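You operate a simulated robot arm through the tools that you are given. There is no shell and no other tool.

You run a simulated robot arm. Do the job below in one go: nothing can be reset, and whatever is moved stays where it is left.

TASK
Press the short post's cap flush and stand it in the blue bin.
Fine: fetch it from drawer 3 and shut the drawer; press on the green mat; the bin is the one on the mat. Set down upright: short post.

The check looks at the end state, three seconds after you hand in, the way a careful person would. Anything else that was tipped, shoved, dropped, spilled or broken makes it a failure. Lids that push on must go on centred and level and be pressed home; caps that screw on are set level and turned clockwise until they are tight.

THE ROBOT
A 6-joint arm with a two-finger gripper, fixed in place. Base frame: the origin is on the floor under the middle of its stand, x ahead of it, y to its left, z up. Units: mm, rad, N and s.
It reaches about 940 mm from its shoulder. Its first joint turns from -2.897 to 2.897 rad. Payload 2.54 kg.
Tool frame: the origin (TCP) lies between the finger pads and is the grasp point; the fingertips stand 30 mm ahead of it; z points along the fingers, y is the line along which they close. The gripper opens to 116 mm; its body begins 95 mm behind the TCP.
Orientation is that of the tool frame in the base frame, as a unit quaternion [x, y, z, w]. With the fingers straight down and closing along the base's y, the tool's x points along the base's -x, its y along +y and its z along -z.

THE INTERFACE
- The arm moves only by the tool jog_arm. Its argument "deltas" is a list that holds one entry, the list of rows, each a list of 7 numbers: the shift along the tool's x, y, z in units of 50 mm (1.0 is 50 mm), then the turn, a rotation vector about the tool's x, y, z in units of 4 degrees (1.0 is 4 degrees), then the opening, from 0 (shut) to 1 (fully open). In form: [[[dx, dy, dz, ax, ay, az, grip], ...]]. A call has 1 to 20 rows; each row shifts and turns the commanded pose from where the row before left it, along the tool's axes as they then stand. A call with a number of a shift or a turn outside -1 to 1 is refused whole. Rows are played at 5 a second. More than 50 mm and 0.15 rad between two rows, or a gripper value outside its range, and nothing of the call is played. A pose out of reach is approached as far as the arm can. The call stops where the force on the tool passes 40 N (or 10 N more than at its start, if that is more) or the arm is blocked; 0.2 s more then pass. Each finger travels about 72 mm/s and halts on what it meets, pressing with about 21 N; the grip force reading is that of the motor and also rises with nothing between the fingers. The clock runs only during rows and for 0.2 s after the last one: add rows that do not move to give the fingers time. The reply holds the time, the measured pose of the TCP, the force on the tool along the base axes, the opening and the grip force, in the units named above and with some noise, with the torque about the TCP (base axes, N m) and any sound that the robot's microphone picked up, and new pictures: "pictures" is both (left out), scene, wrist or none.
- Cameras (640 x 400 px; columns grow to the right, rows downward): "scene" is fixed at [218.8, -651.6, 1185.7]; the picture's right is [0.81, -0.59, 0.00], its down [-0.15, -0.21, -0.97] and it looks along [0.57, 0.78, -0.26] (base axes); focal length 365 px, centre (320, 200). "wrist" rides on the gripper at [69, -15, -122] in the tool frame; the picture's right is [0.21, 0.98, 0.00], its down [-0.83, 0.18, -0.53] and it looks along [-0.52, 0.11, 0.85] (tool axes); focal length 251 px, centre (320, 200). There is no depth. A picture from a camera that has moved, and an enlarged one, comes with that camera's place and axes in the base frame and with its lens.
- inspect(camera, box): a new picture of the part [left, top, right, bottom] of that camera's present view, enlarged. No time passes.
- sign_off(): hands the job in; it is judged then, once.

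Places have to be worked out from the pictures, the camera data and where the tool is seen. Open the gripper and draw the arm clear of the work before you hand the job in, unless the task says otherwise.

The tools are called after "Emit:" as a command line: name --argument value ..., lists and objects as JSON in quotes. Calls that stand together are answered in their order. jog_arm: Moves the arm, as the interface text tells. Its arguments: {"type":"object","properties":{"deltas":{"type":"array","items":{"type":"array","items":{"type":"array","items":{"type":"number"}}}},"pictures":{"type":"string","enum":["both","scene","wrist","none"]}},"required":["deltas"]} The other tools are called the same way: inspect (camera, box) takes an enlarged picture of a part of a camera's view; sign_off () hands the job in.

At the start:

```text
time: 0.0
tcp_pos: [442.7, 24.6, 1019.8]
orientation: [0.001, 1.0, 0.0, 0.001]
contact_force: [-0.3, -0.7, 1.2]
wrist_torque: [0.0, 0.0, -0.02]
finger_gap: 115.7
finger_force: 0.1
```

scene: 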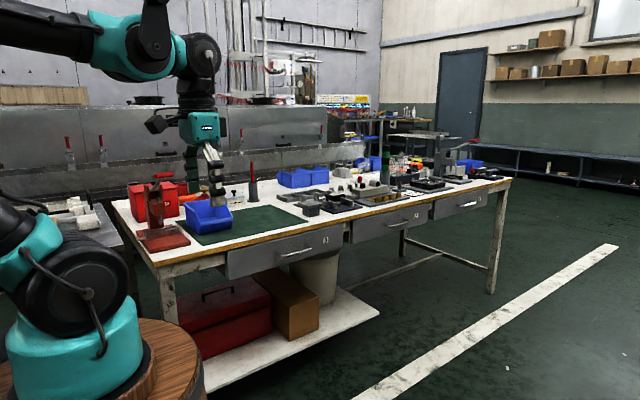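
wrist: 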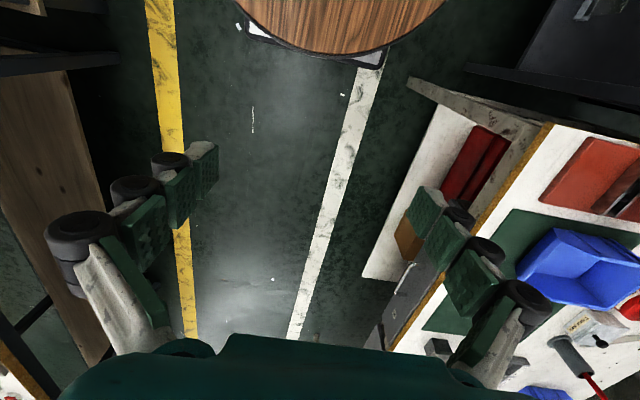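

I start by looking closer at the bench, the drawers and the mat in the scene view.

Emit:
inspect --camera "scene" --box '[100, 140, 360, 300]'

Emit:
inspect --camera "scene" --box '[320, 130, 520, 255]'

Emit:
inspect --camera "wrist" --box '[360, 60, 640, 400]'

```text
2.46 times, centred on (230, 220) of scene
camera zoom: at [218.8, -651.6, 1185.7], right [0.81, -0.59, 0.0], down [-0.15, -0.21, -0.97], along [0.57, 0.78, -0.26], focal length 899 px, centre (542, 151)
```

zoom: 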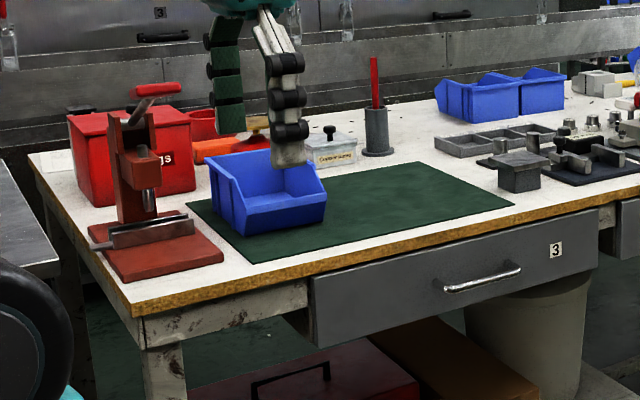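

```text
3.20 times, centred on (420, 192) of scene
camera zoom: at [218.8, -651.6, 1185.7], right [0.81, -0.59, 0.0], down [-0.15, -0.21, -0.97], along [0.57, 0.78, -0.26], focal length 1168 px, centre (0, 224)
```

zoom: 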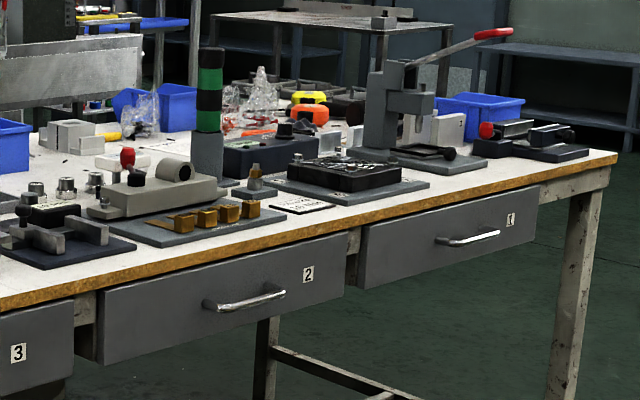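

```text
1.18 times, centred on (500, 230) of wrist
camera zoom: at [373.7, 8.2, 1142.2], right [-0.21, 0.98, 0.0], down [0.83, 0.18, 0.53], along [0.52, 0.11, -0.85], focal length 296 px, centre (108, 165)
```

zoom: 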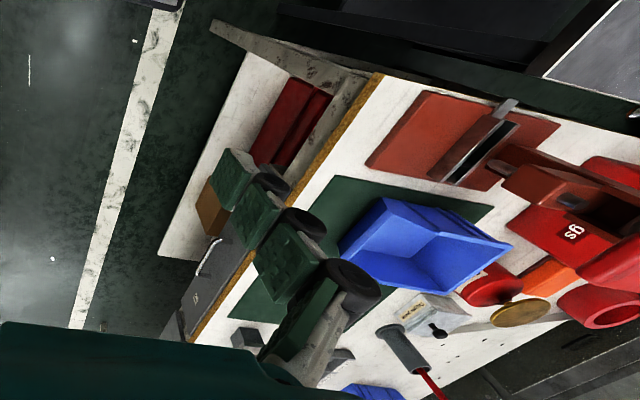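

The drawer handle triangulates to about (847, 345, 680). The bench runs along x with its front edge at y≈380 and its top near z≈750. I move the open gripper, fingers down, to a high spot near the handle to look.

Emit:
jog_arm --deltas '[[[-0.68, 0.3, 0.1, 0, 0, 0, 1], [-0.68, 0.3, 0.1, 0, 0, 0, 1], [-0.68, 0.3, 0.1, 0, 0, 0, 1], [-0.68, 0.3, 0.1, 0, 0, 0, 1], [-0.68, 0.3, 0.1, 0, 0, 0, 1], [-0.68, 0.3, 0.1, 0, 0, 0, 1], [-0.68, 0.3, 0.1, 0, 0, 0, 1], [-0.4, 0.3, 0.1, 0, 0, 0, 1]]]' --pictures "both"

```text
time: 1.8
tcp_pos: [698.8, 144.9, 980.1]
orientation: [0.0, 1.0, 0.0, 0.001]
contact_force: [0.1, -0.6, 0.1]
wrist_torque: [-0.02, -0.08, 0.0]
finger_gap: 115.9
finger_force: 0.0
camera wrist: at [631.0, 128.8, 1102.5], right [-0.21, 0.98, 0.0], down [0.83, 0.18, 0.53], along [0.52, 0.12, -0.84], focal length 251 px, centre (320, 200)
```

scene: 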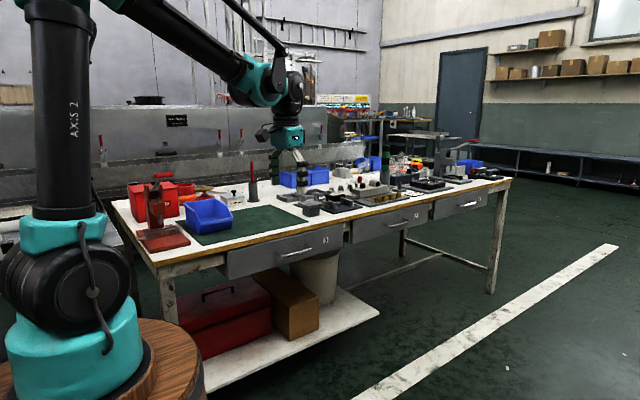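
wrist: 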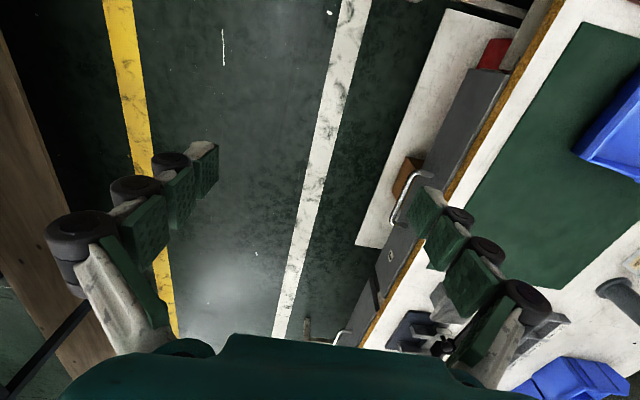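

The handle is in view of both cameras; I zoom in on it in both to fix its place and the clearances.

Emit:
inspect --camera "scene" --box '[220, 200, 360, 288]'

Emit:
inspect --camera "wrist" --box '[340, 60, 520, 320]'

```text
4.55 times, centred on (290, 244) of scene
camera zoom: at [218.8, -651.6, 1185.7], right [0.81, -0.59, 0.0], down [-0.15, -0.21, -0.97], along [0.57, 0.78, -0.26], focal length 1660 px, centre (456, 0)
```

zoom: 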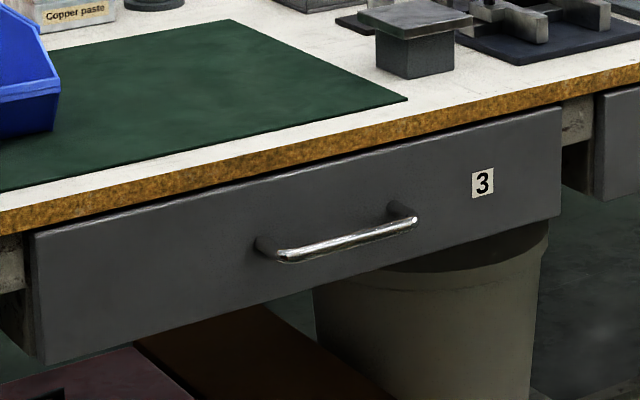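

```text
1.54 times, centred on (430, 190) of wrist
camera zoom: at [631.0, 128.8, 1102.5], right [-0.21, 0.98, 0.0], down [0.83, 0.18, 0.53], along [0.52, 0.12, -0.84], focal length 387 px, centre (151, 215)
```

zoom: 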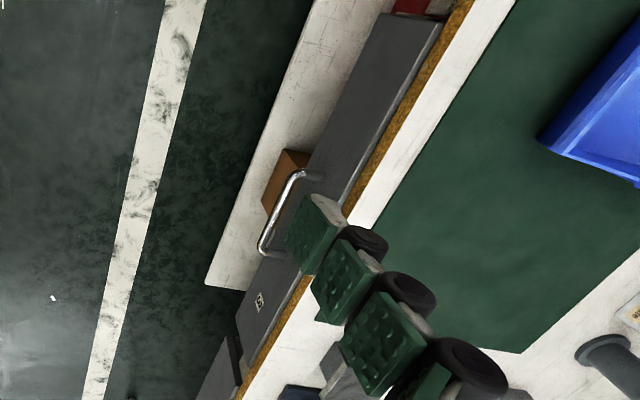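

The handle bar comes out at x 790–910, y≈352, z≈677, standing about 30 mm off the drawer front. I'll grip it horizontally, so I turn the tool about its x until the fingers point along +y and close vertically, and shift to x≈848 while doing so.

Emit:
jog_arm --deltas '[[[-0.149, 0, 0, -1, 0, 0, 0.6], [-0.149, 0, 0, -1, 0, 0, 0.6], [-0.149, 0, 0, -1, 0, 0, 0.6], [-0.149, 0, 0, -1, 0, 0, 0.6], [-0.149, 0, 0, -1, 0, 0, 0.6], [-0.149, 0, 0, -1, 0, 0, 0.6], [-0.149, 0, 0, -1, 0, 0, 0.6], [-0.149, 0, 0, -1, 0, 0, 0.6], [-0.149, 0, 0, -1, 0, 0, 0.6], [-0.149, 0, 0, -1, 0, 0, 0.6], [-0.149, 0, 0, -1, 0, 0, 0.6], [-0.149, 0, 0, -1, 0, 0, 0.6], [-0.149, 0, 0, -1, 0, 0, 0.6], [-0.149, 0, 0, -1, 0, 0, 0.6], [-0.149, 0, 0, -1, 0, 0, 0.6], [-0.149, 0, 0, -1, 0, 0, 0.6], [-0.149, 0, 0, -1, 0, 0, 0.6], [-0.149, 0, 0, -1, 0, 0, 0.6], [-0.149, 0, 0, -1, 0, 0, 0.6], [-0.149, 0, 0, -1, 0, 0, 0.6]]]' --pictures "both"

```text
time: 6.0
tcp_pos: [847.9, 143.7, 981.2]
orientation: [0.0, 0.766, 0.643, 0.0]
contact_force: [-0.8, 0.1, 0.2]
wrist_torque: [0.0, -0.01, -0.03]
finger_gap: 69.7
finger_force: 0.0
camera wrist: at [779.7, 19.9, 986.6], right [-0.22, 0.17, 0.96], down [0.83, -0.49, 0.27], along [0.52, 0.85, -0.03], focal length 251 px, centre (320, 200)
```

scene: 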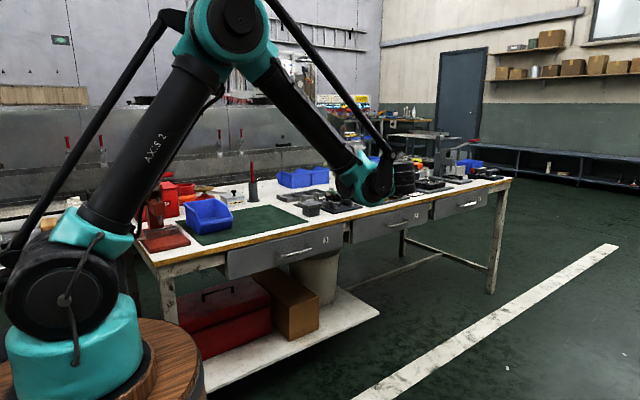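
wrist: 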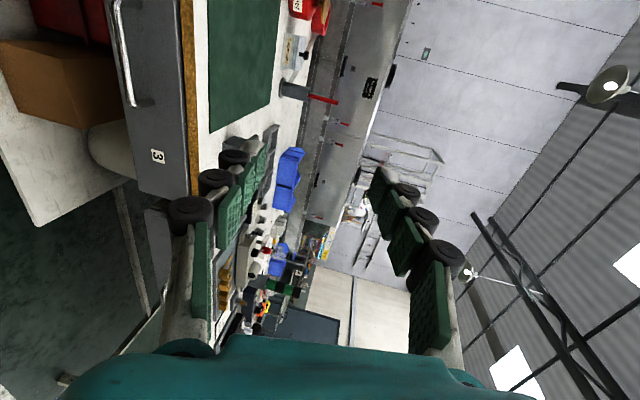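

The fingers are 80° over. I finish the turn to horizontal, then drop in front of the drawer to handle height at y≈230, still clear of the handle.

Emit:
jog_arm --deltas '[[[0, 0, 0, -1, 0, 0, 0.6], [0, 0, 0, -1, 0, 0, 0.6], [0, 0, 0, -0.5, 0, 0, 0.6], [0, -0.76, 0.2, 0, 0, 0, 0.6], [0, -0.76, 0.2, 0, 0, 0, 0.6], [0, -0.76, 0.2, 0, 0, 0, 0.6], [0, -0.76, 0.2, 0, 0, 0, 0.6], [0, -0.76, 0.2, 0, 0, 0, 0.6], [0, -0.76, 0.2, 0, 0, 0, 0.6], [0, -0.76, 0.2, 0, 0, 0, 0.6], [0, -0.76, 0.2, 0, 0, 0, 0.6], [0, 0, 0, 0, 0, 0, 0.6]]]' --pictures "both"

```text
time: 8.6
tcp_pos: [849.8, 225.4, 679.1]
orientation: [0.001, 0.706, 0.708, -0.001]
contact_force: [0.1, -0.3, -0.6]
wrist_torque: [0.01, 0.02, 0.0]
finger_gap: 69.3
finger_force: 0.0
camera wrist: at [781.5, 102.4, 663.6], right [-0.22, 0.0, 0.98], down [0.83, -0.53, 0.18], along [0.52, 0.85, 0.12], focal length 251 px, centre (320, 200)
```

scene: 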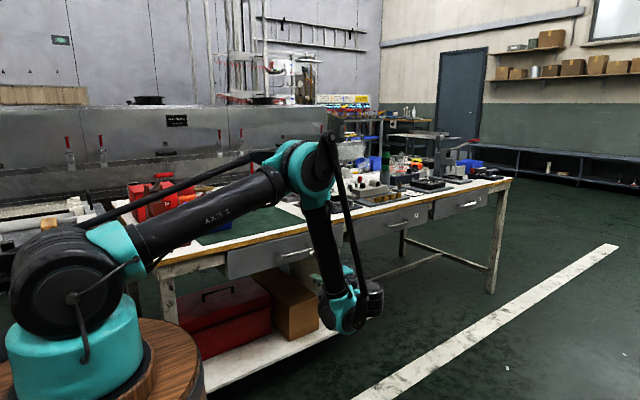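
wrist: 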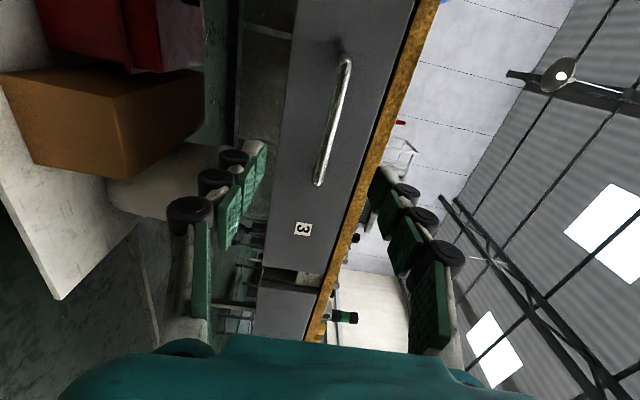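

In this close wrist view the bar lies about 11 mm above the tool axis (z≈690), centred at x≈851, y≈347. I raise 11 mm and advance until the bar sits between the pads.

Emit:
jog_arm --deltas '[[[0, 0.11, 0, 0, 0, 0, 0.6], [0, 0.11, 0, 0, 0, 0, 0.6], [0, 0, 0.4, 0, 0, 0, 0.6], [0, 0, 0.4, 0, 0, 0, 0.6], [0, 0, 0.4, 0, 0, 0, 0.6], [0, 0, 0.4, 0, 0, 0, 0.6], [0, 0, 0.3, 0, 0, 0, 0.6], [0, 0, 0.15, 0, 0, 0, 0.6]]]' --pictures "both"

```text
time: 10.4
tcp_pos: [849.5, 328.2, 688.9]
orientation: [-0.001, 0.707, 0.707, 0.0]
contact_force: [0.6, 0.7, 0.6]
wrist_torque: [-0.01, -0.01, -0.01]
finger_gap: 69.6
finger_force: 0.1
camera wrist: at [780.0, 205.5, 673.4], right [-0.22, 0.0, 0.98], down [0.83, -0.53, 0.18], along [0.52, 0.85, 0.12], focal length 251 px, centre (320, 200)
```

scene: 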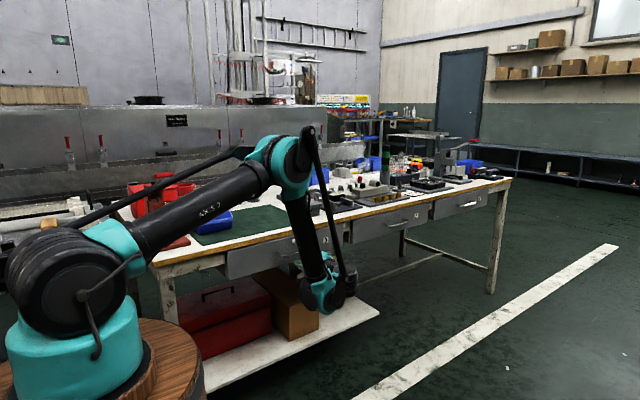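
wrist: 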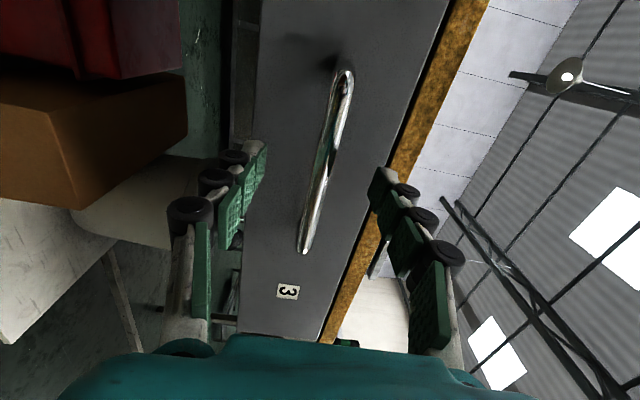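

The bar is at y≈345, 17 mm ahead of the TCP. I go 7 mm further and close on it.

Emit:
jog_arm --deltas '[[[0, 0, 0.14, 0, 0, 0, 0.6], [0, 0, 0, 0, 0, 0, 0.4], [0, 0, 0, 0, 0, 0, 0.2], [0, 0, 0, 0, 0, 0, 0.0], [0, 0, 0, 0, 0, 0, 0.0], [0, 0, 0, 0, 0, 0, 0.0]]]' --pictures "both"

```text
time: 11.8
tcp_pos: [847.7, 336.3, 687.7]
orientation: [0.0, 0.707, 0.707, -0.001]
contact_force: [-2.1, 0.7, -7.8]
wrist_torque: [-0.05, 0.02, -0.08]
finger_gap: 10.8
finger_force: 37.5
camera wrist: at [779.9, 212.2, 673.2], right [-0.22, 0.0, 0.98], down [0.83, -0.53, 0.18], along [0.52, 0.85, 0.11], focal length 251 px, centre (320, 200)
```

scene: 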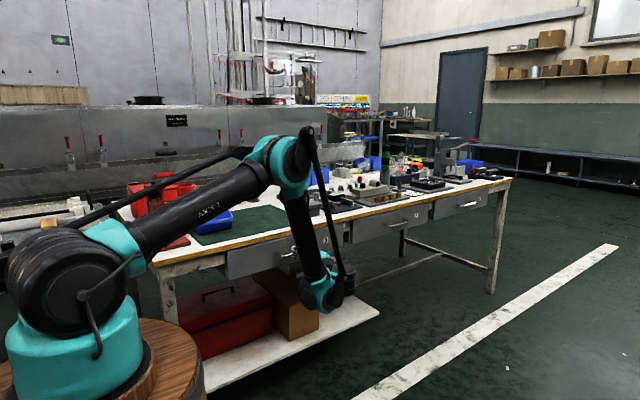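
wrist: 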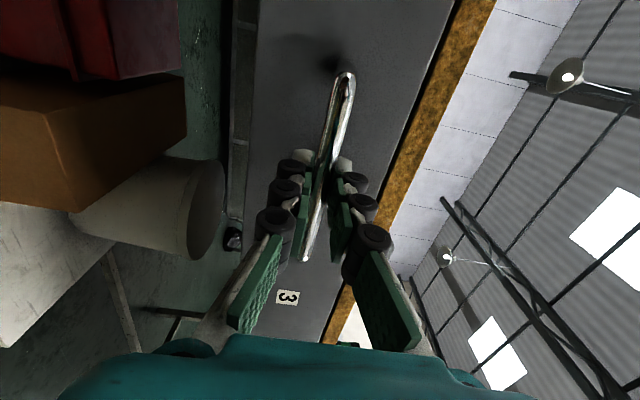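

The bar is gripped (10.8 mm). I pull the drawer out gently along −y with a ramped, slow speed.

Emit:
jog_arm --deltas '[[[0, -0.01, -0.05, 0, 0, 0, 0], [0, 0, -0.1, 0, 0, 0, 0], [0, 0, -0.15, 0, 0, 0, 0], [0, 0, -0.2, 0, 0, 0, 0], [0, 0, -0.2, 0, 0, 0, 0], [0, 0, -0.2, 0, 0, 0, 0], [0, 0, -0.2, 0, 0, 0, 0], [0, 0, -0.2, 0, 0, 0, 0], [0, 0, -0.2, 0, 0, 0, 0], [0, 0, -0.2, 0, 0, 0, 0], [0, 0, -0.2, 0, 0, 0, 0], [0, 0, -0.2, 0, 0, 0, 0], [0, 0, -0.2, 0, 0, 0, 0], [0, 0, -0.2, 0, 0, 0, 0], [0, 0, -0.2, 0, 0, 0, 0], [0, 0, -0.2, 0, 0, 0, 0], [0, 0, -0.15, 0, 0, 0, 0], [0, 0, -0.1, 0, 0, 0, 0], [0, 0, -0.05, 0, 0, 0, 0]]]' --pictures "both"

```text
time: 15.8
tcp_pos: [847.8, 175.4, 688.0]
orientation: [-0.001, 0.707, 0.707, 0.001]
contact_force: [1.1, 1.4, 27.9]
wrist_torque: [0.18, 0.06, 0.19]
finger_gap: 10.6
finger_force: 37.6
camera wrist: at [779.8, 51.9, 672.9], right [-0.22, 0.0, 0.98], down [0.83, -0.53, 0.18], along [0.52, 0.85, 0.12], focal length 251 px, centre (320, 200)
```

scene: 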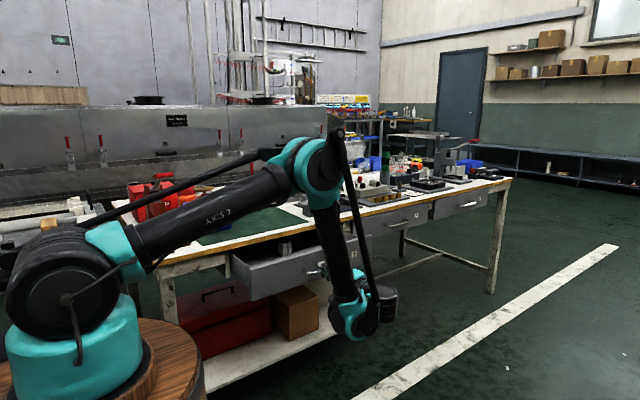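
wrist: 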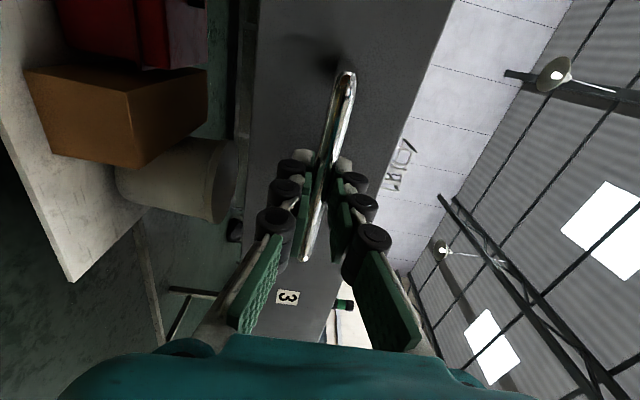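

The drawer followed by about 160 mm. I relieve the vertical load a little and look into the drawer in the scene view.

Emit:
jog_arm --deltas '[[[0, 0.02, 0, 0, 0, 0, 0]]]' --pictures "none"

Emit:
inspect --camera "scene" --box '[215, 210, 375, 310]'

```text
time: 16.2
tcp_pos: [848.1, 174.7, 688.9]
orientation: [0.0, 0.708, 0.707, 0.001]
contact_force: [-3.4, -0.1, 15.0]
wrist_torque: [0.1, 0.04, -0.73]
finger_gap: 10.6
finger_force: 38.1
```

```text
4.00 times, centred on (295, 260) of scene
camera zoom: at [218.8, -651.6, 1185.7], right [0.81, -0.59, 0.0], down [-0.15, -0.21, -0.97], along [0.57, 0.78, -0.26], focal length 1460 px, centre (420, -40)
```

zoom: 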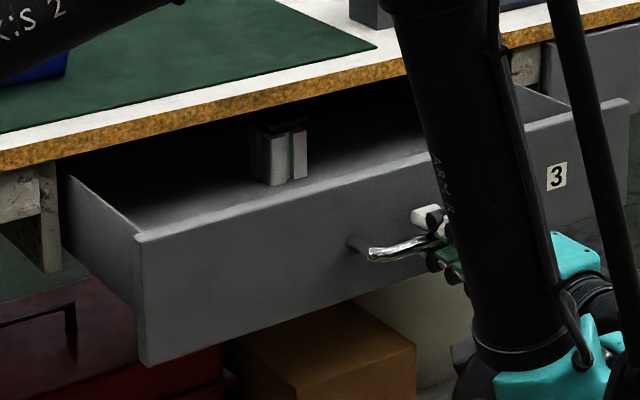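

A grey two-part post is visible in the drawer, partly under the bench top. I pull the drawer out another ~90 mm slowly.

Emit:
jog_arm --deltas '[[[0, 0.01, -0.05, 0, 0, 0, 0], [0, 0, -0.1, 0, 0, 0, 0], [0, 0, -0.15, 0, 0, 0, 0], [0, 0, -0.2, 0, 0, 0, 0], [0, 0, -0.2, 0, 0, 0, 0], [0, 0, -0.2, 0, 0, 0, 0], [0, 0, -0.2, 0, 0, 0, 0], [0, 0, -0.2, 0, 0, 0, 0], [0, 0, -0.2, 0, 0, 0, 0], [0, 0, -0.15, 0, 0, 0, 0], [0, 0, -0.1, 0, 0, 0, 0], [0, 0, -0.05, 0, 0, 0, 0]]]' --pictures "scene"

Emit:
inspect --camera "scene" --box '[215, 200, 405, 320]'

```text
time: 18.8
tcp_pos: [848.6, 83.3, 688.6]
orientation: [0.0, 0.707, 0.707, 0.001]
contact_force: [18.3, 1.8, 8.8]
wrist_torque: [0.06, 0.03, -0.73]
finger_gap: 10.4
finger_force: 37.4
```

scene: 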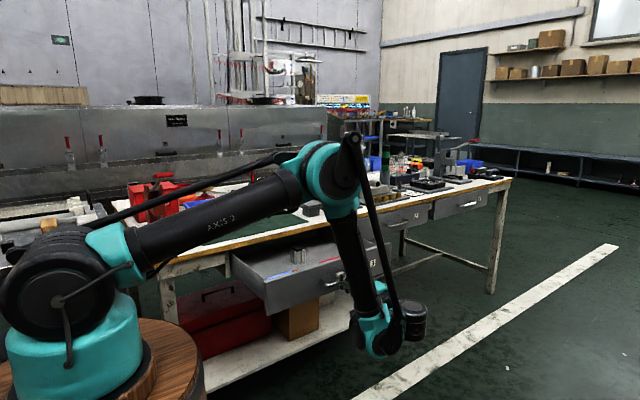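

```text
3.33 times, centred on (310, 260) of scene
camera zoom: at [218.8, -651.6, 1185.7], right [0.81, -0.59, 0.0], down [-0.15, -0.21, -0.97], along [0.57, 0.78, -0.26], focal length 1217 px, centre (353, 0)
```

zoom: 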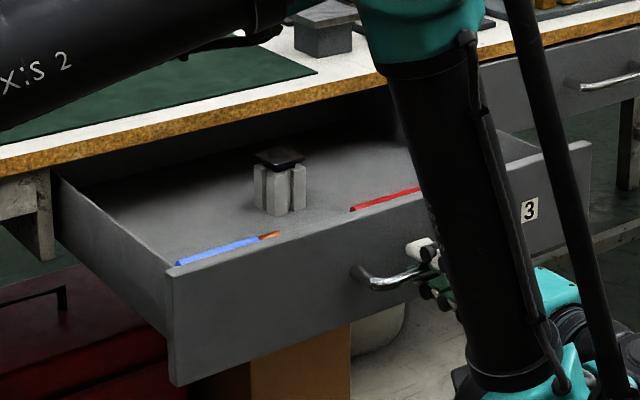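

I can see the short post with a black cap sitting proud, plus pens lying in the drawer. I ease the side load and pull a further ~60 mm so that the post is well clear of the bench edge.

Emit:
jog_arm --deltas '[[[-0.02, 0.01, -0.05, 0, 0, 0, 0], [0, 0, -0.1, 0, 0, 0, 0], [0, 0, -0.15, 0, 0, 0, 0], [0, 0, -0.2, 0, 0, 0, 0], [0, 0, -0.2, 0, 0, 0, 0], [0, 0, -0.2, 0, 0, 0, 0], [0, 0, -0.15, 0, 0, 0, 0], [0, 0, -0.1, 0, 0, 0, 0], [0, 0, -0.05, 0, 0, 0, 0], [0, 0, 0, 0, 0, 0, 0]]]' --pictures "scene"

Emit:
inspect --camera "scene" --box '[215, 200, 405, 320]'

```text
time: 21.0
tcp_pos: [850.1, 25.0, 687.4]
orientation: [0.0, 0.707, 0.707, 0.001]
contact_force: [5.9, 27.6, -11.9]
wrist_torque: [-0.14, 0.01, -0.1]
finger_gap: 11.4
finger_force: 38.0
```

scene: 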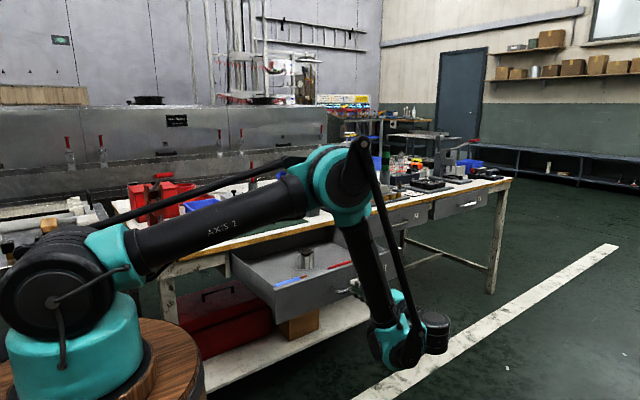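

```text
3.33 times, centred on (310, 260) of scene
camera zoom: at [218.8, -651.6, 1185.7], right [0.81, -0.59, 0.0], down [-0.15, -0.21, -0.97], along [0.57, 0.78, -0.26], focal length 1217 px, centre (353, 0)
```

zoom: 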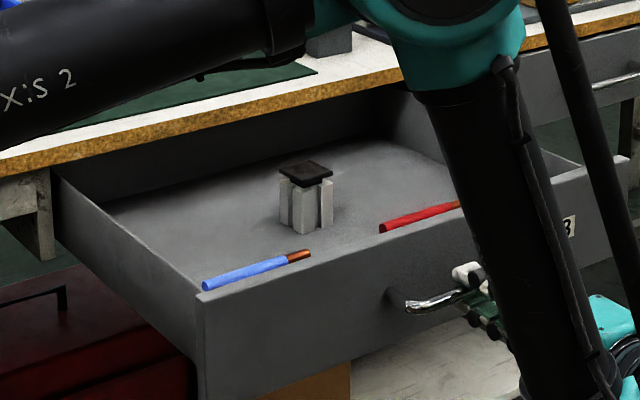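

The drawer is open about 310 mm and beginning to resist, so I stop here. I open the gripper, back off along −y, then rise.

Emit:
jog_arm --deltas '[[[0, 0, 0.02, 0, 0, 0, 0], [0, 0, 0, 0, 0, 0, 0.3], [0, 0, 0, 0, 0, 0, 0.6], [0, 0, 0, 0, 0, 0, 0.6], [0, 0, 0, 0, 0, 0, 0.6], [0, 0, -0.3, 0, 0, 0, 0.6], [0, 0, -0.5, 0, 0, 0, 0.6], [0, 0, -0.5, 0, 0, 0, 0.6], [0, 0, 0, 0, 0, 0, 0.6]]]' --pictures "both"

```text
time: 23.0
tcp_pos: [850.6, -39.8, 690.3]
orientation: [0.0, 0.707, 0.707, -0.001]
contact_force: [-0.6, -0.1, 0.3]
wrist_torque: [0.02, 0.02, 0.0]
finger_gap: 69.4
finger_force: 0.0
camera wrist: at [780.8, -163.1, 674.8], right [-0.22, 0.0, 0.98], down [0.83, -0.53, 0.18], along [0.52, 0.85, 0.12], focal length 251 px, centre (320, 200)
```

scene: 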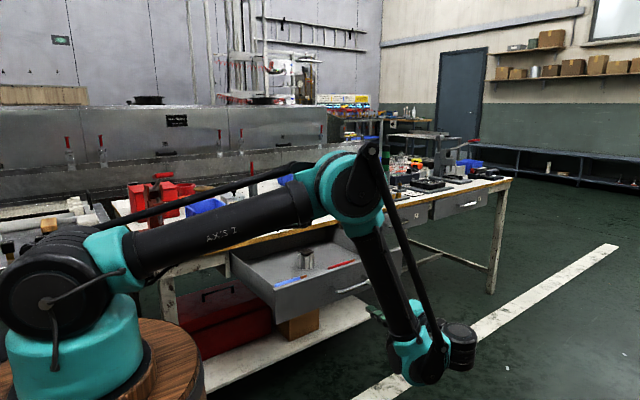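
wrist: 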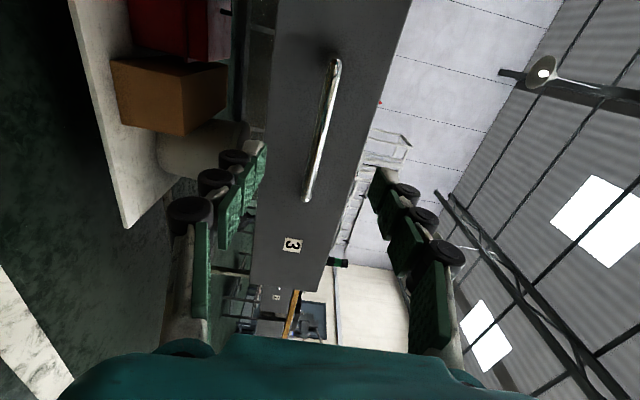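

Released cleanly; the handle stayed put. I rise to about z=1000 and then turn the fingers back to vertical for a look down into the drawer.

Emit:
jog_arm --deltas '[[[0, 0.9, 0, 0, 0, 0, 1], [0, 0.9, 0, 0, 0, 0, 1], [0, 0.9, 0, 0, 0, 0, 1], [0, 0.9, 0, 0, 0, 0, 1], [0, 0.9, 0, 0, 0, 0, 1], [0, 0.9, 0, 0, 0, 0, 1], [0, 0.9, 0, 0, 0, 0, 1], [0, 0, 0, 1, 0, 0, 1], [0, 0, 0, 1, 0, 0, 1], [0, 0, 0, 1, 0, 0, 1], [0, 0, 0, 1, 0, 0, 1], [0, 0, 0, 1, 0, 0, 1], [0, 0, 0, 1, 0, 0, 1], [0, 0, 0, 1, 0, 0, 1], [0, 0, 0, 1, 0, 0, 1], [0, 0, 0, 1, 0, 0, 1], [0, 0, 0, 1, 0, 0, 1], [0, 0, 0, 1, 0, 0, 1], [0, 0, 0, 1, 0, 0, 1], [0, 0, 0, 1, 0, 0, 1]]]' --pictures "none"

Emit:
jog_arm --deltas '[[[0, 0, 0, 1, 0, 0, 1], [0, 0, 0, 1, 0, 0, 1], [0, 0, 0, 1, 0, 0, 1], [0, 0, 0, 1, 0, 0, 1], [0, 0, 0, 1, 0, 0, 1], [0, 0, 0, 1, 0, 0, 1], [0, 0, 0, 1, 0, 0, 1], [0, 0, 0, 1, 0, 0, 1], [0, 0, 0, 1, 0, 0, 1], [0, 0, 0, 0.5, 0, 0, 1], [0, 0, 0, 0, 0, 0, 1]]]' --pictures "both"

```text
time: 27.2
tcp_pos: [848.8, -39.2, 1004.8]
orientation: [-0.001, 0.945, 0.326, 0.0]
contact_force: [0.7, -0.5, 0.6]
wrist_torque: [0.01, 0.03, 0.02]
finger_gap: 116.0
finger_force: 0.0
```

```text
time: 29.6
tcp_pos: [849.7, -39.0, 1004.0]
orientation: [0.0, 1.0, 0.0, 0.001]
contact_force: [0.7, 0.6, -0.5]
wrist_torque: [-0.03, 0.01, -0.01]
finger_gap: 115.8
finger_force: 0.1
camera wrist: at [781.0, -55.9, 1126.2], right [-0.21, 0.98, 0.0], down [0.83, 0.18, 0.53], along [0.52, 0.11, -0.85], focal length 251 px, centre (320, 200)
```

scene: 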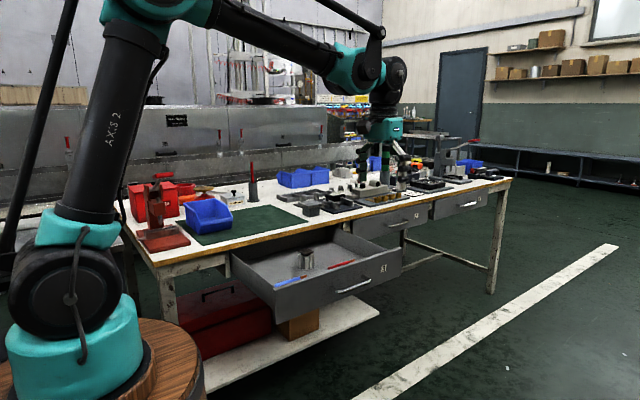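
wrist: 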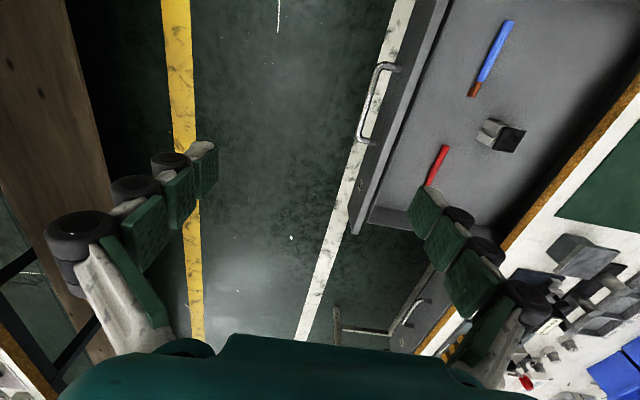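

Both cameras put the post at about (849, 292) with its cap top near z≈703. I move above it at z≈850 with the gripper part open, to look at it closely.

Emit:
jog_arm --deltas '[[[0, 0.82, 0.38, 0, 0, 0, 0.7], [0, 0.82, 0.38, 0, 0, 0, 0.7], [0, 0.82, 0.38, 0, 0, 0, 0.7], [0, 0.82, 0.38, 0, 0, 0, 0.7], [0, 0.82, 0.38, 0, 0, 0, 0.7], [0, 0.82, 0.38, 0, 0, 0, 0.7], [0, 0.82, 0.38, 0, 0, 0, 0.7], [0, 0.82, 0.38, 0, 0, 0, 0.7], [0, 0, 0, 0, 0, 0, 0.7]]]' --pictures "both"

Emit:
inspect --camera "wrist" --box '[200, 30, 440, 180]'

Emit:
inspect --camera "scene" --box '[270, 225, 350, 275]'

```text
time: 31.6
tcp_pos: [850.4, 288.9, 852.0]
orientation: [0.0, 1.0, 0.0, 0.0]
contact_force: [-0.9, 0.1, -0.2]
wrist_torque: [0.01, 0.0, 0.0]
finger_gap: 81.2
finger_force: 0.1
camera wrist: at [781.0, 272.3, 974.4], right [-0.21, 0.98, 0.0], down [0.83, 0.18, 0.53], along [0.52, 0.11, -0.85], focal length 251 px, centre (320, 200)
```

scene: 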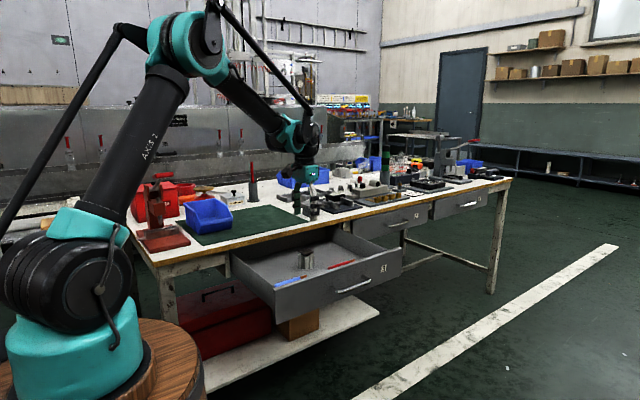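
wrist: 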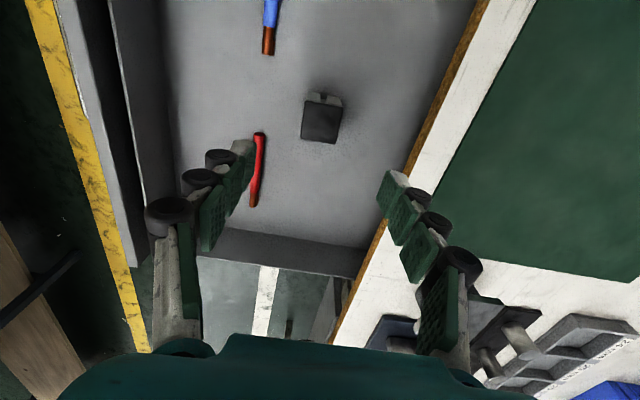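

```text
2.67 times, centred on (320, 105) of wrist
camera zoom: at [781.0, 272.3, 974.4], right [-0.21, 0.98, 0.0], down [0.83, 0.18, 0.53], along [0.52, 0.11, -0.85], focal length 670 px, centre (320, 453)
```

zoom: 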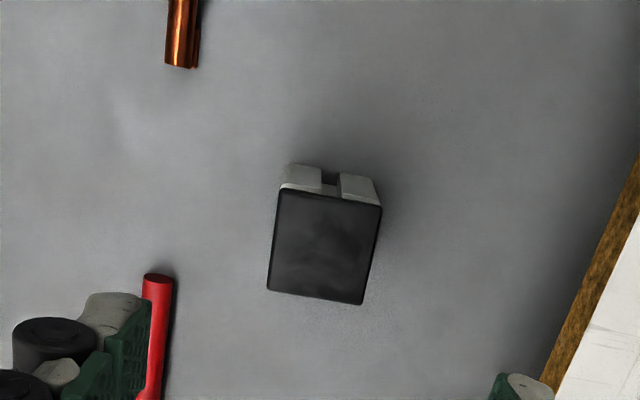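

```text
8.00 times, centred on (310, 250) of scene
camera zoom: at [218.8, -651.6, 1185.7], right [0.81, -0.59, 0.0], down [-0.15, -0.21, -0.97], along [0.57, 0.78, -0.26], focal length 2921 px, centre (400, -200)
```

zoom: 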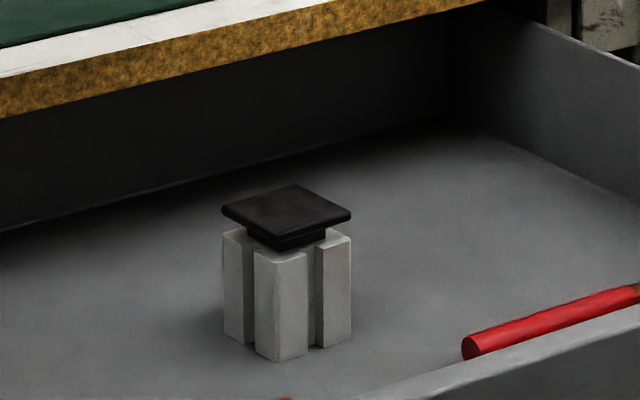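

The cap is about 40 mm square, centred at (852.5, 288), turned about 3°; its top is near z≈703 and the drawer floor near z≈647. I align the gripper 3°, centre it and come down to just above the post.

Emit:
jog_arm --deltas '[[[-0.04, -0.02, 0.3, 0, 0, -0.75, 0.7], [0, 0, 0.5, 0, 0, 0, 0.7], [0, 0, 0.5, 0, 0, 0, 0.7], [0, 0, 0.5, 0, 0, 0, 0.7], [0, 0, 0.3, 0, 0, 0, 0.7], [0, 0, 0, 0, 0, 0, 0.7]]]' --pictures "both"

Emit:
inspect --camera "wrist" --box '[200, 80, 440, 230]'

Emit:
inspect --camera "scene" --box '[270, 200, 350, 275]'

```text
time: 33.0
tcp_pos: [852.4, 287.1, 746.1]
orientation: [-0.026, 1.0, 0.0, 0.002]
contact_force: [0.1, 0.4, -0.5]
wrist_torque: [0.05, -0.01, -0.02]
finger_gap: 81.2
finger_force: 0.2
camera wrist: at [784.0, 266.6, 868.7], right [-0.27, 0.96, 0.0], down [0.81, 0.22, 0.53], along [0.52, 0.14, -0.85], focal length 251 px, centre (320, 200)
```

scene: 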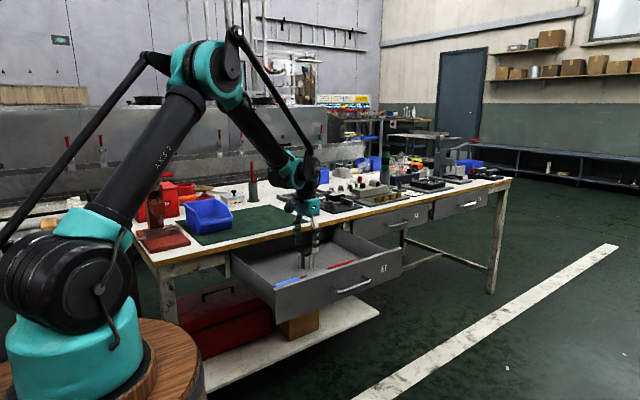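
wrist: 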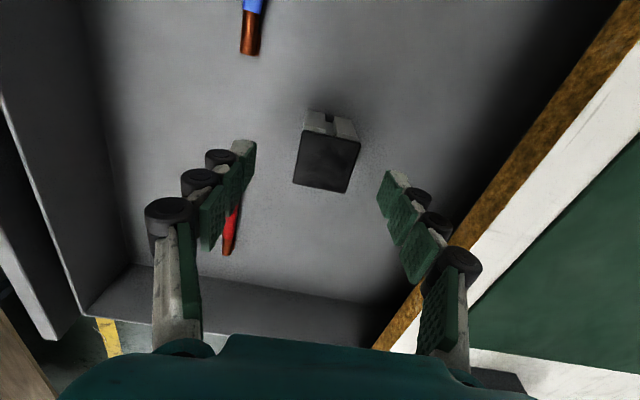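

```text
2.67 times, centred on (320, 155) of wrist
camera zoom: at [784.0, 266.6, 868.7], right [-0.27, 0.96, 0.0], down [0.81, 0.22, 0.53], along [0.52, 0.14, -0.85], focal length 670 px, centre (320, 320)
```

zoom: 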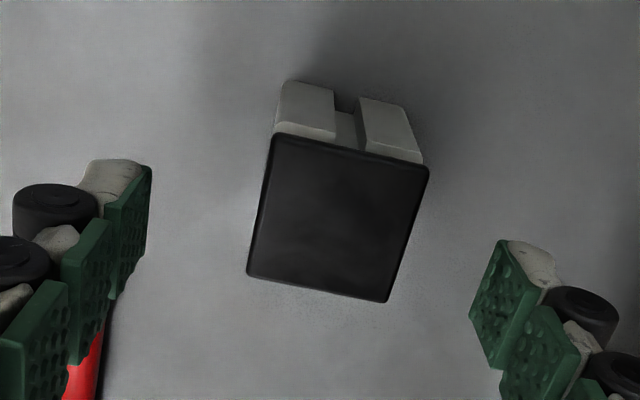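

```text
5.33 times, centred on (310, 238) of scene
camera zoom: at [218.8, -651.6, 1185.7], right [0.81, -0.59, 0.0], down [-0.15, -0.21, -0.97], along [0.57, 0.78, -0.26], focal length 1947 px, centre (373, 0)
```

zoom: 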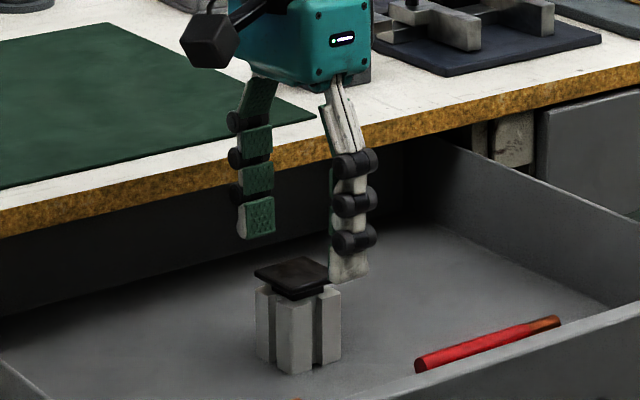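

The cap centre is about 3 mm to +y of the tool axis and the alignment is good. I shift +3.3 mm in y, go down to z≈682 (tips ~4 mm above the drawer floor), and close slowly on the post.

Emit:
jog_arm --deltas '[[[-0.01, 0.066, 0.2, 0, 0, 0, 0.7], [0, 0, 0.4, 0, 0, 0, 0.7], [0, 0, 0.4, 0, 0, 0, 0.7], [0, 0, 0.28, 0, 0, 0, 0.7], [0, 0, 0, 0, 0, 0, 0.6], [0, 0, 0, 0, 0, 0, 0.5], [0, 0, 0, 0, 0, 0, 0.44], [0, 0, 0, 0, 0, 0, 0.4], [0, 0, 0, 0, 0, 0, 0.37], [0, 0, 0, 0, 0, 0, 0.34], [0, 0, 0, 0, 0, 0, 0.31], [0, 0, 0, 0, 0, 0, 0.28], [0, 0, 0, 0, 0, 0, 0.25]]]' --pictures "both"

Emit:
inspect --camera "scene" --box '[270, 200, 350, 275]'

Emit:
inspect --camera "wrist" --box '[200, 80, 440, 230]'

```text
time: 35.8
tcp_pos: [851.2, 289.6, 683.0]
orientation: [-0.026, 1.0, -0.001, 0.001]
contact_force: [1.0, -0.7, 19.5]
wrist_torque: [-0.06, 0.03, 0.01]
finger_gap: 39.4
finger_force: 20.5
camera wrist: at [783.2, 270.0, 804.9], right [-0.27, 0.96, 0.0], down [0.81, 0.22, 0.54], along [0.52, 0.14, -0.84], focal length 251 px, centre (320, 200)
```

scene: 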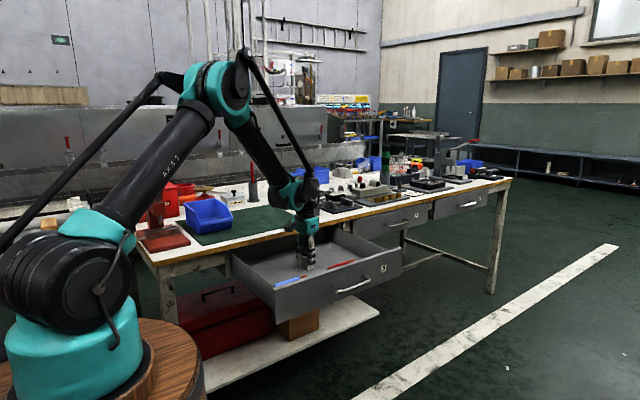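
wrist: 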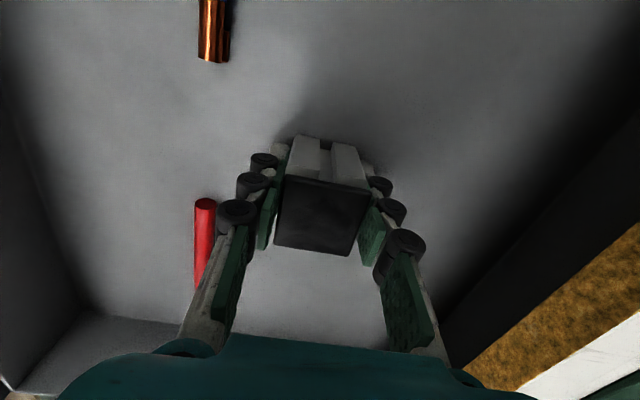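

```text
5.33 times, centred on (310, 238) of scene
camera zoom: at [218.8, -651.6, 1185.7], right [0.81, -0.59, 0.0], down [-0.15, -0.21, -0.97], along [0.57, 0.78, -0.26], focal length 1947 px, centre (373, 0)
```

zoom: 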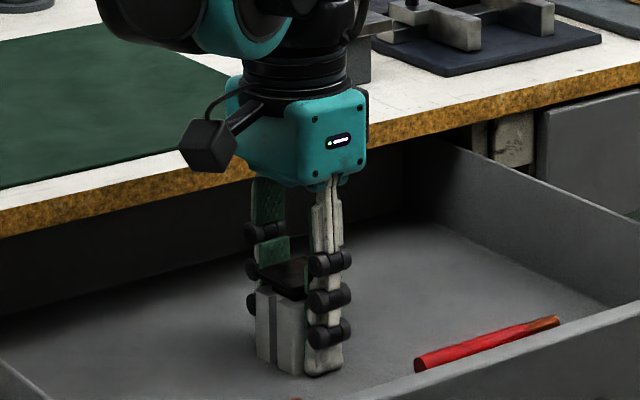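

```text
2.67 times, centred on (320, 155) of wrist
camera zoom: at [783.2, 270.0, 804.9], right [-0.27, 0.96, 0.0], down [0.81, 0.22, 0.54], along [0.52, 0.14, -0.84], focal length 670 px, centre (320, 320)
```

zoom: 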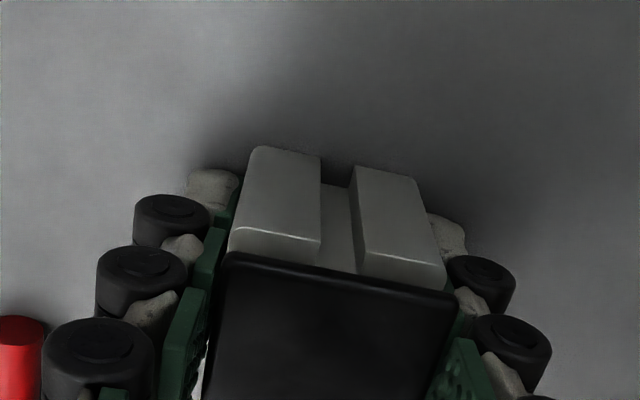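

The post is gripped (39.4 mm); the tips are lightly touching the floor. I lift slowly, then up clear of the drawer and bench.

Emit:
jog_arm --deltas '[[[0, 0, -0.05, 0, 0, 0, 0.22], [0, 0, -0.1, 0, 0, 0, 0.22], [0, 0, -0.2, 0, 0, 0, 0.22], [0, 0, -0.3, 0, 0, 0, 0.22], [0, 0, -0.4, 0, 0, 0, 0.22], [0, 0, -0.5, 0, 0, 0, 0.22], [0, 0, -0.5, 0, 0, 0, 0.22], [0, 0, -0.5, 0, 0, 0, 0.22], [0, 0, -0.5, 0, 0, 0, 0.22], [0, 0, -0.5, 0, 0, 0, 0.22], [0, 0, -0.3, 0, 0, 0, 0.22], [0, 0, -0.1, 0, 0, 0, 0.22]]]' --pictures "both"

Emit:
inspect --camera "scene" --box '[250, 130, 370, 205]'

Emit:
inspect --camera "scene" --box '[140, 170, 340, 295]'

```text
time: 38.4
tcp_pos: [853.8, 288.3, 881.0]
orientation: [-0.027, 1.0, 0.0, 0.001]
contact_force: [0.2, 0.0, -1.5]
wrist_torque: [0.0, -0.02, 0.02]
finger_gap: 39.3
finger_force: 21.0
camera wrist: at [785.3, 270.0, 1003.2], right [-0.27, 0.96, 0.0], down [0.81, 0.22, 0.53], along [0.52, 0.14, -0.85], focal length 251 px, centre (320, 200)
```

scene: 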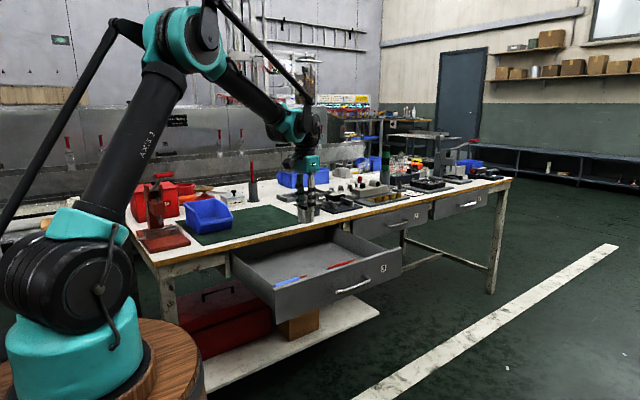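
wrist: 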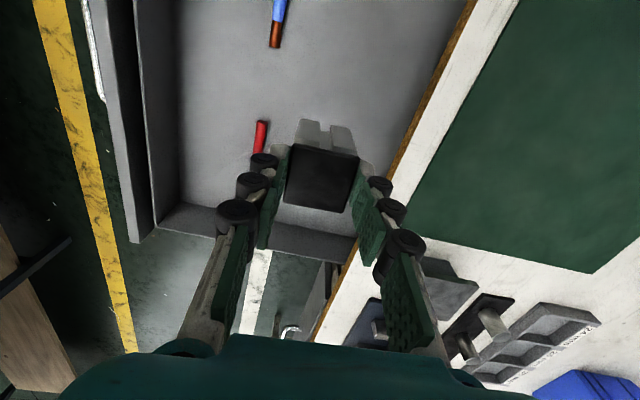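

```text
5.33 times, centred on (310, 168) of scene
camera zoom: at [218.8, -651.6, 1185.7], right [0.81, -0.59, 0.0], down [-0.15, -0.21, -0.97], along [0.57, 0.78, -0.26], focal length 1947 px, centre (373, 373)
```

zoom: 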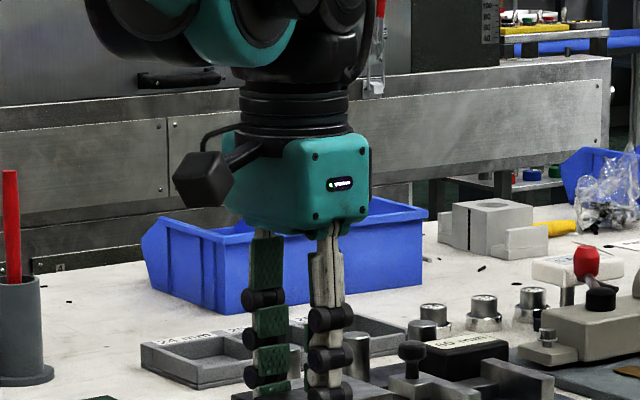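

```text
3.20 times, centred on (240, 232) of scene
camera zoom: at [218.8, -651.6, 1185.7], right [0.81, -0.59, 0.0], down [-0.15, -0.21, -0.97], along [0.57, 0.78, -0.26], focal length 1168 px, centre (576, 96)
```

zoom: 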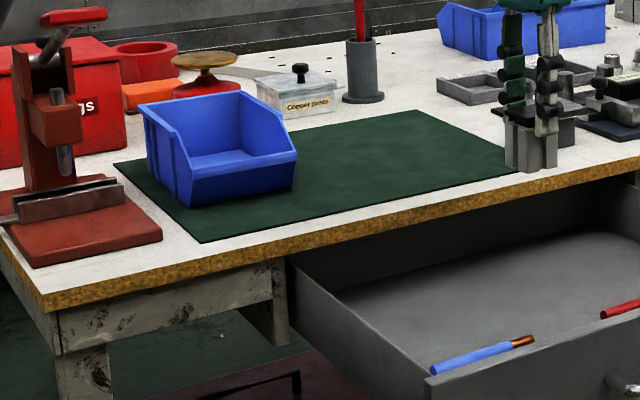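

The post came up cleanly and upright. The mat spans roughly x 560–957, y 440–725, with the bin on its left part. I square the tool and carry the post to above a free mat spot at about (800, 505).

Emit:
jog_arm --deltas '[[[0, 0, 0, 0, 0, 0.75, 0.22], [0.18, 0.72, 0, 0, 0, 0, 0.22], [0.18, 0.72, 0, 0, 0, 0, 0.22], [0.18, 0.72, 0, 0, 0, 0, 0.22], [0.18, 0.72, 0, 0, 0, 0, 0.22], [0.18, 0.72, 0, 0, 0, 0, 0.22], [0.18, 0.72, 0, 0, 0, 0, 0.22], [0, 0, 0, 0, 0, 0, 0.22]]]' --pictures "both"

```text
time: 40.2
tcp_pos: [797.3, 506.2, 883.0]
orientation: [0.0, 1.0, 0.0, 0.0]
contact_force: [0.1, -0.8, -0.8]
wrist_torque: [0.04, 0.0, 0.02]
finger_gap: 39.4
finger_force: 20.9
camera wrist: at [728.9, 490.9, 1004.5], right [-0.21, 0.98, 0.0], down [0.83, 0.18, 0.53], along [0.52, 0.11, -0.85], focal length 251 px, centre (320, 200)
```

scene: 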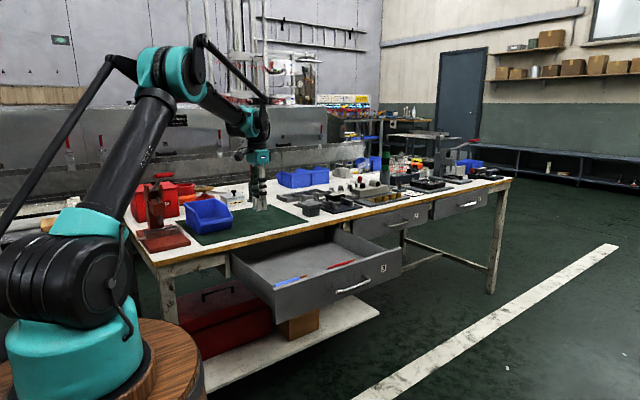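
wrist: 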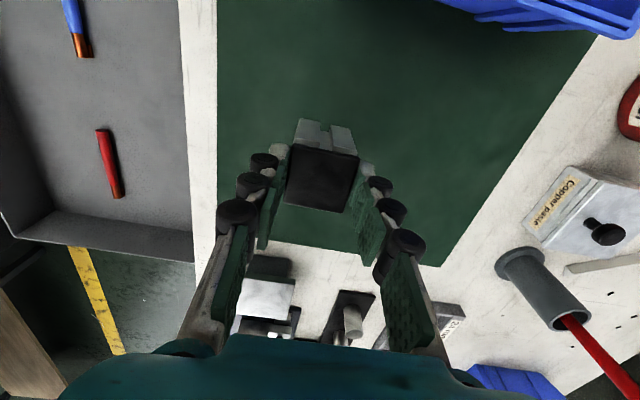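

The spot below is free mat. I lower to just above the mat and check the gap in the scene view.

Emit:
jog_arm --deltas '[[[0, 0, 0.4, 0, 0, 0, 0.22], [0, 0, 0.5, 0, 0, 0, 0.22], [0, 0, 0.4, 0, 0, 0, 0.22], [0, 0, 0.3, 0, 0, 0, 0.22], [0, 0, 0.1, 0, 0, 0, 0.22], [0, 0, 0, 0, 0, 0, 0.22]]]' --pictures "none"

Emit:
inspect --camera "scene" --box '[220, 170, 300, 220]'

```text
time: 41.6
tcp_pos: [797.0, 505.4, 796.4]
orientation: [0.001, 1.0, 0.0, 0.001]
contact_force: [1.1, 1.3, 14.0]
wrist_torque: [0.01, -0.01, 0.03]
finger_gap: 39.2
finger_force: 20.9
```

```text
8.00 times, centred on (260, 195) of scene
camera zoom: at [218.8, -651.6, 1185.7], right [0.81, -0.59, 0.0], down [-0.15, -0.21, -0.97], along [0.57, 0.78, -0.26], focal length 2921 px, centre (800, 240)
```

zoom: 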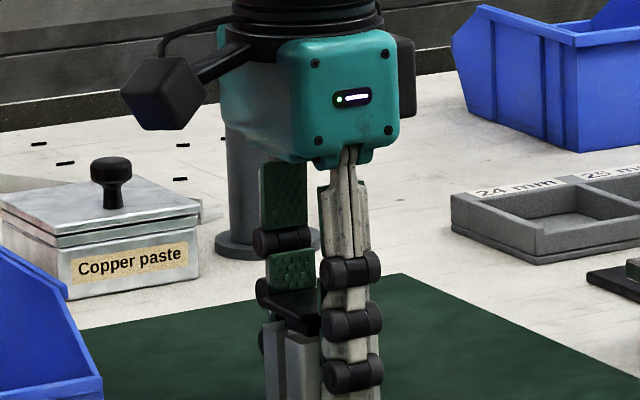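

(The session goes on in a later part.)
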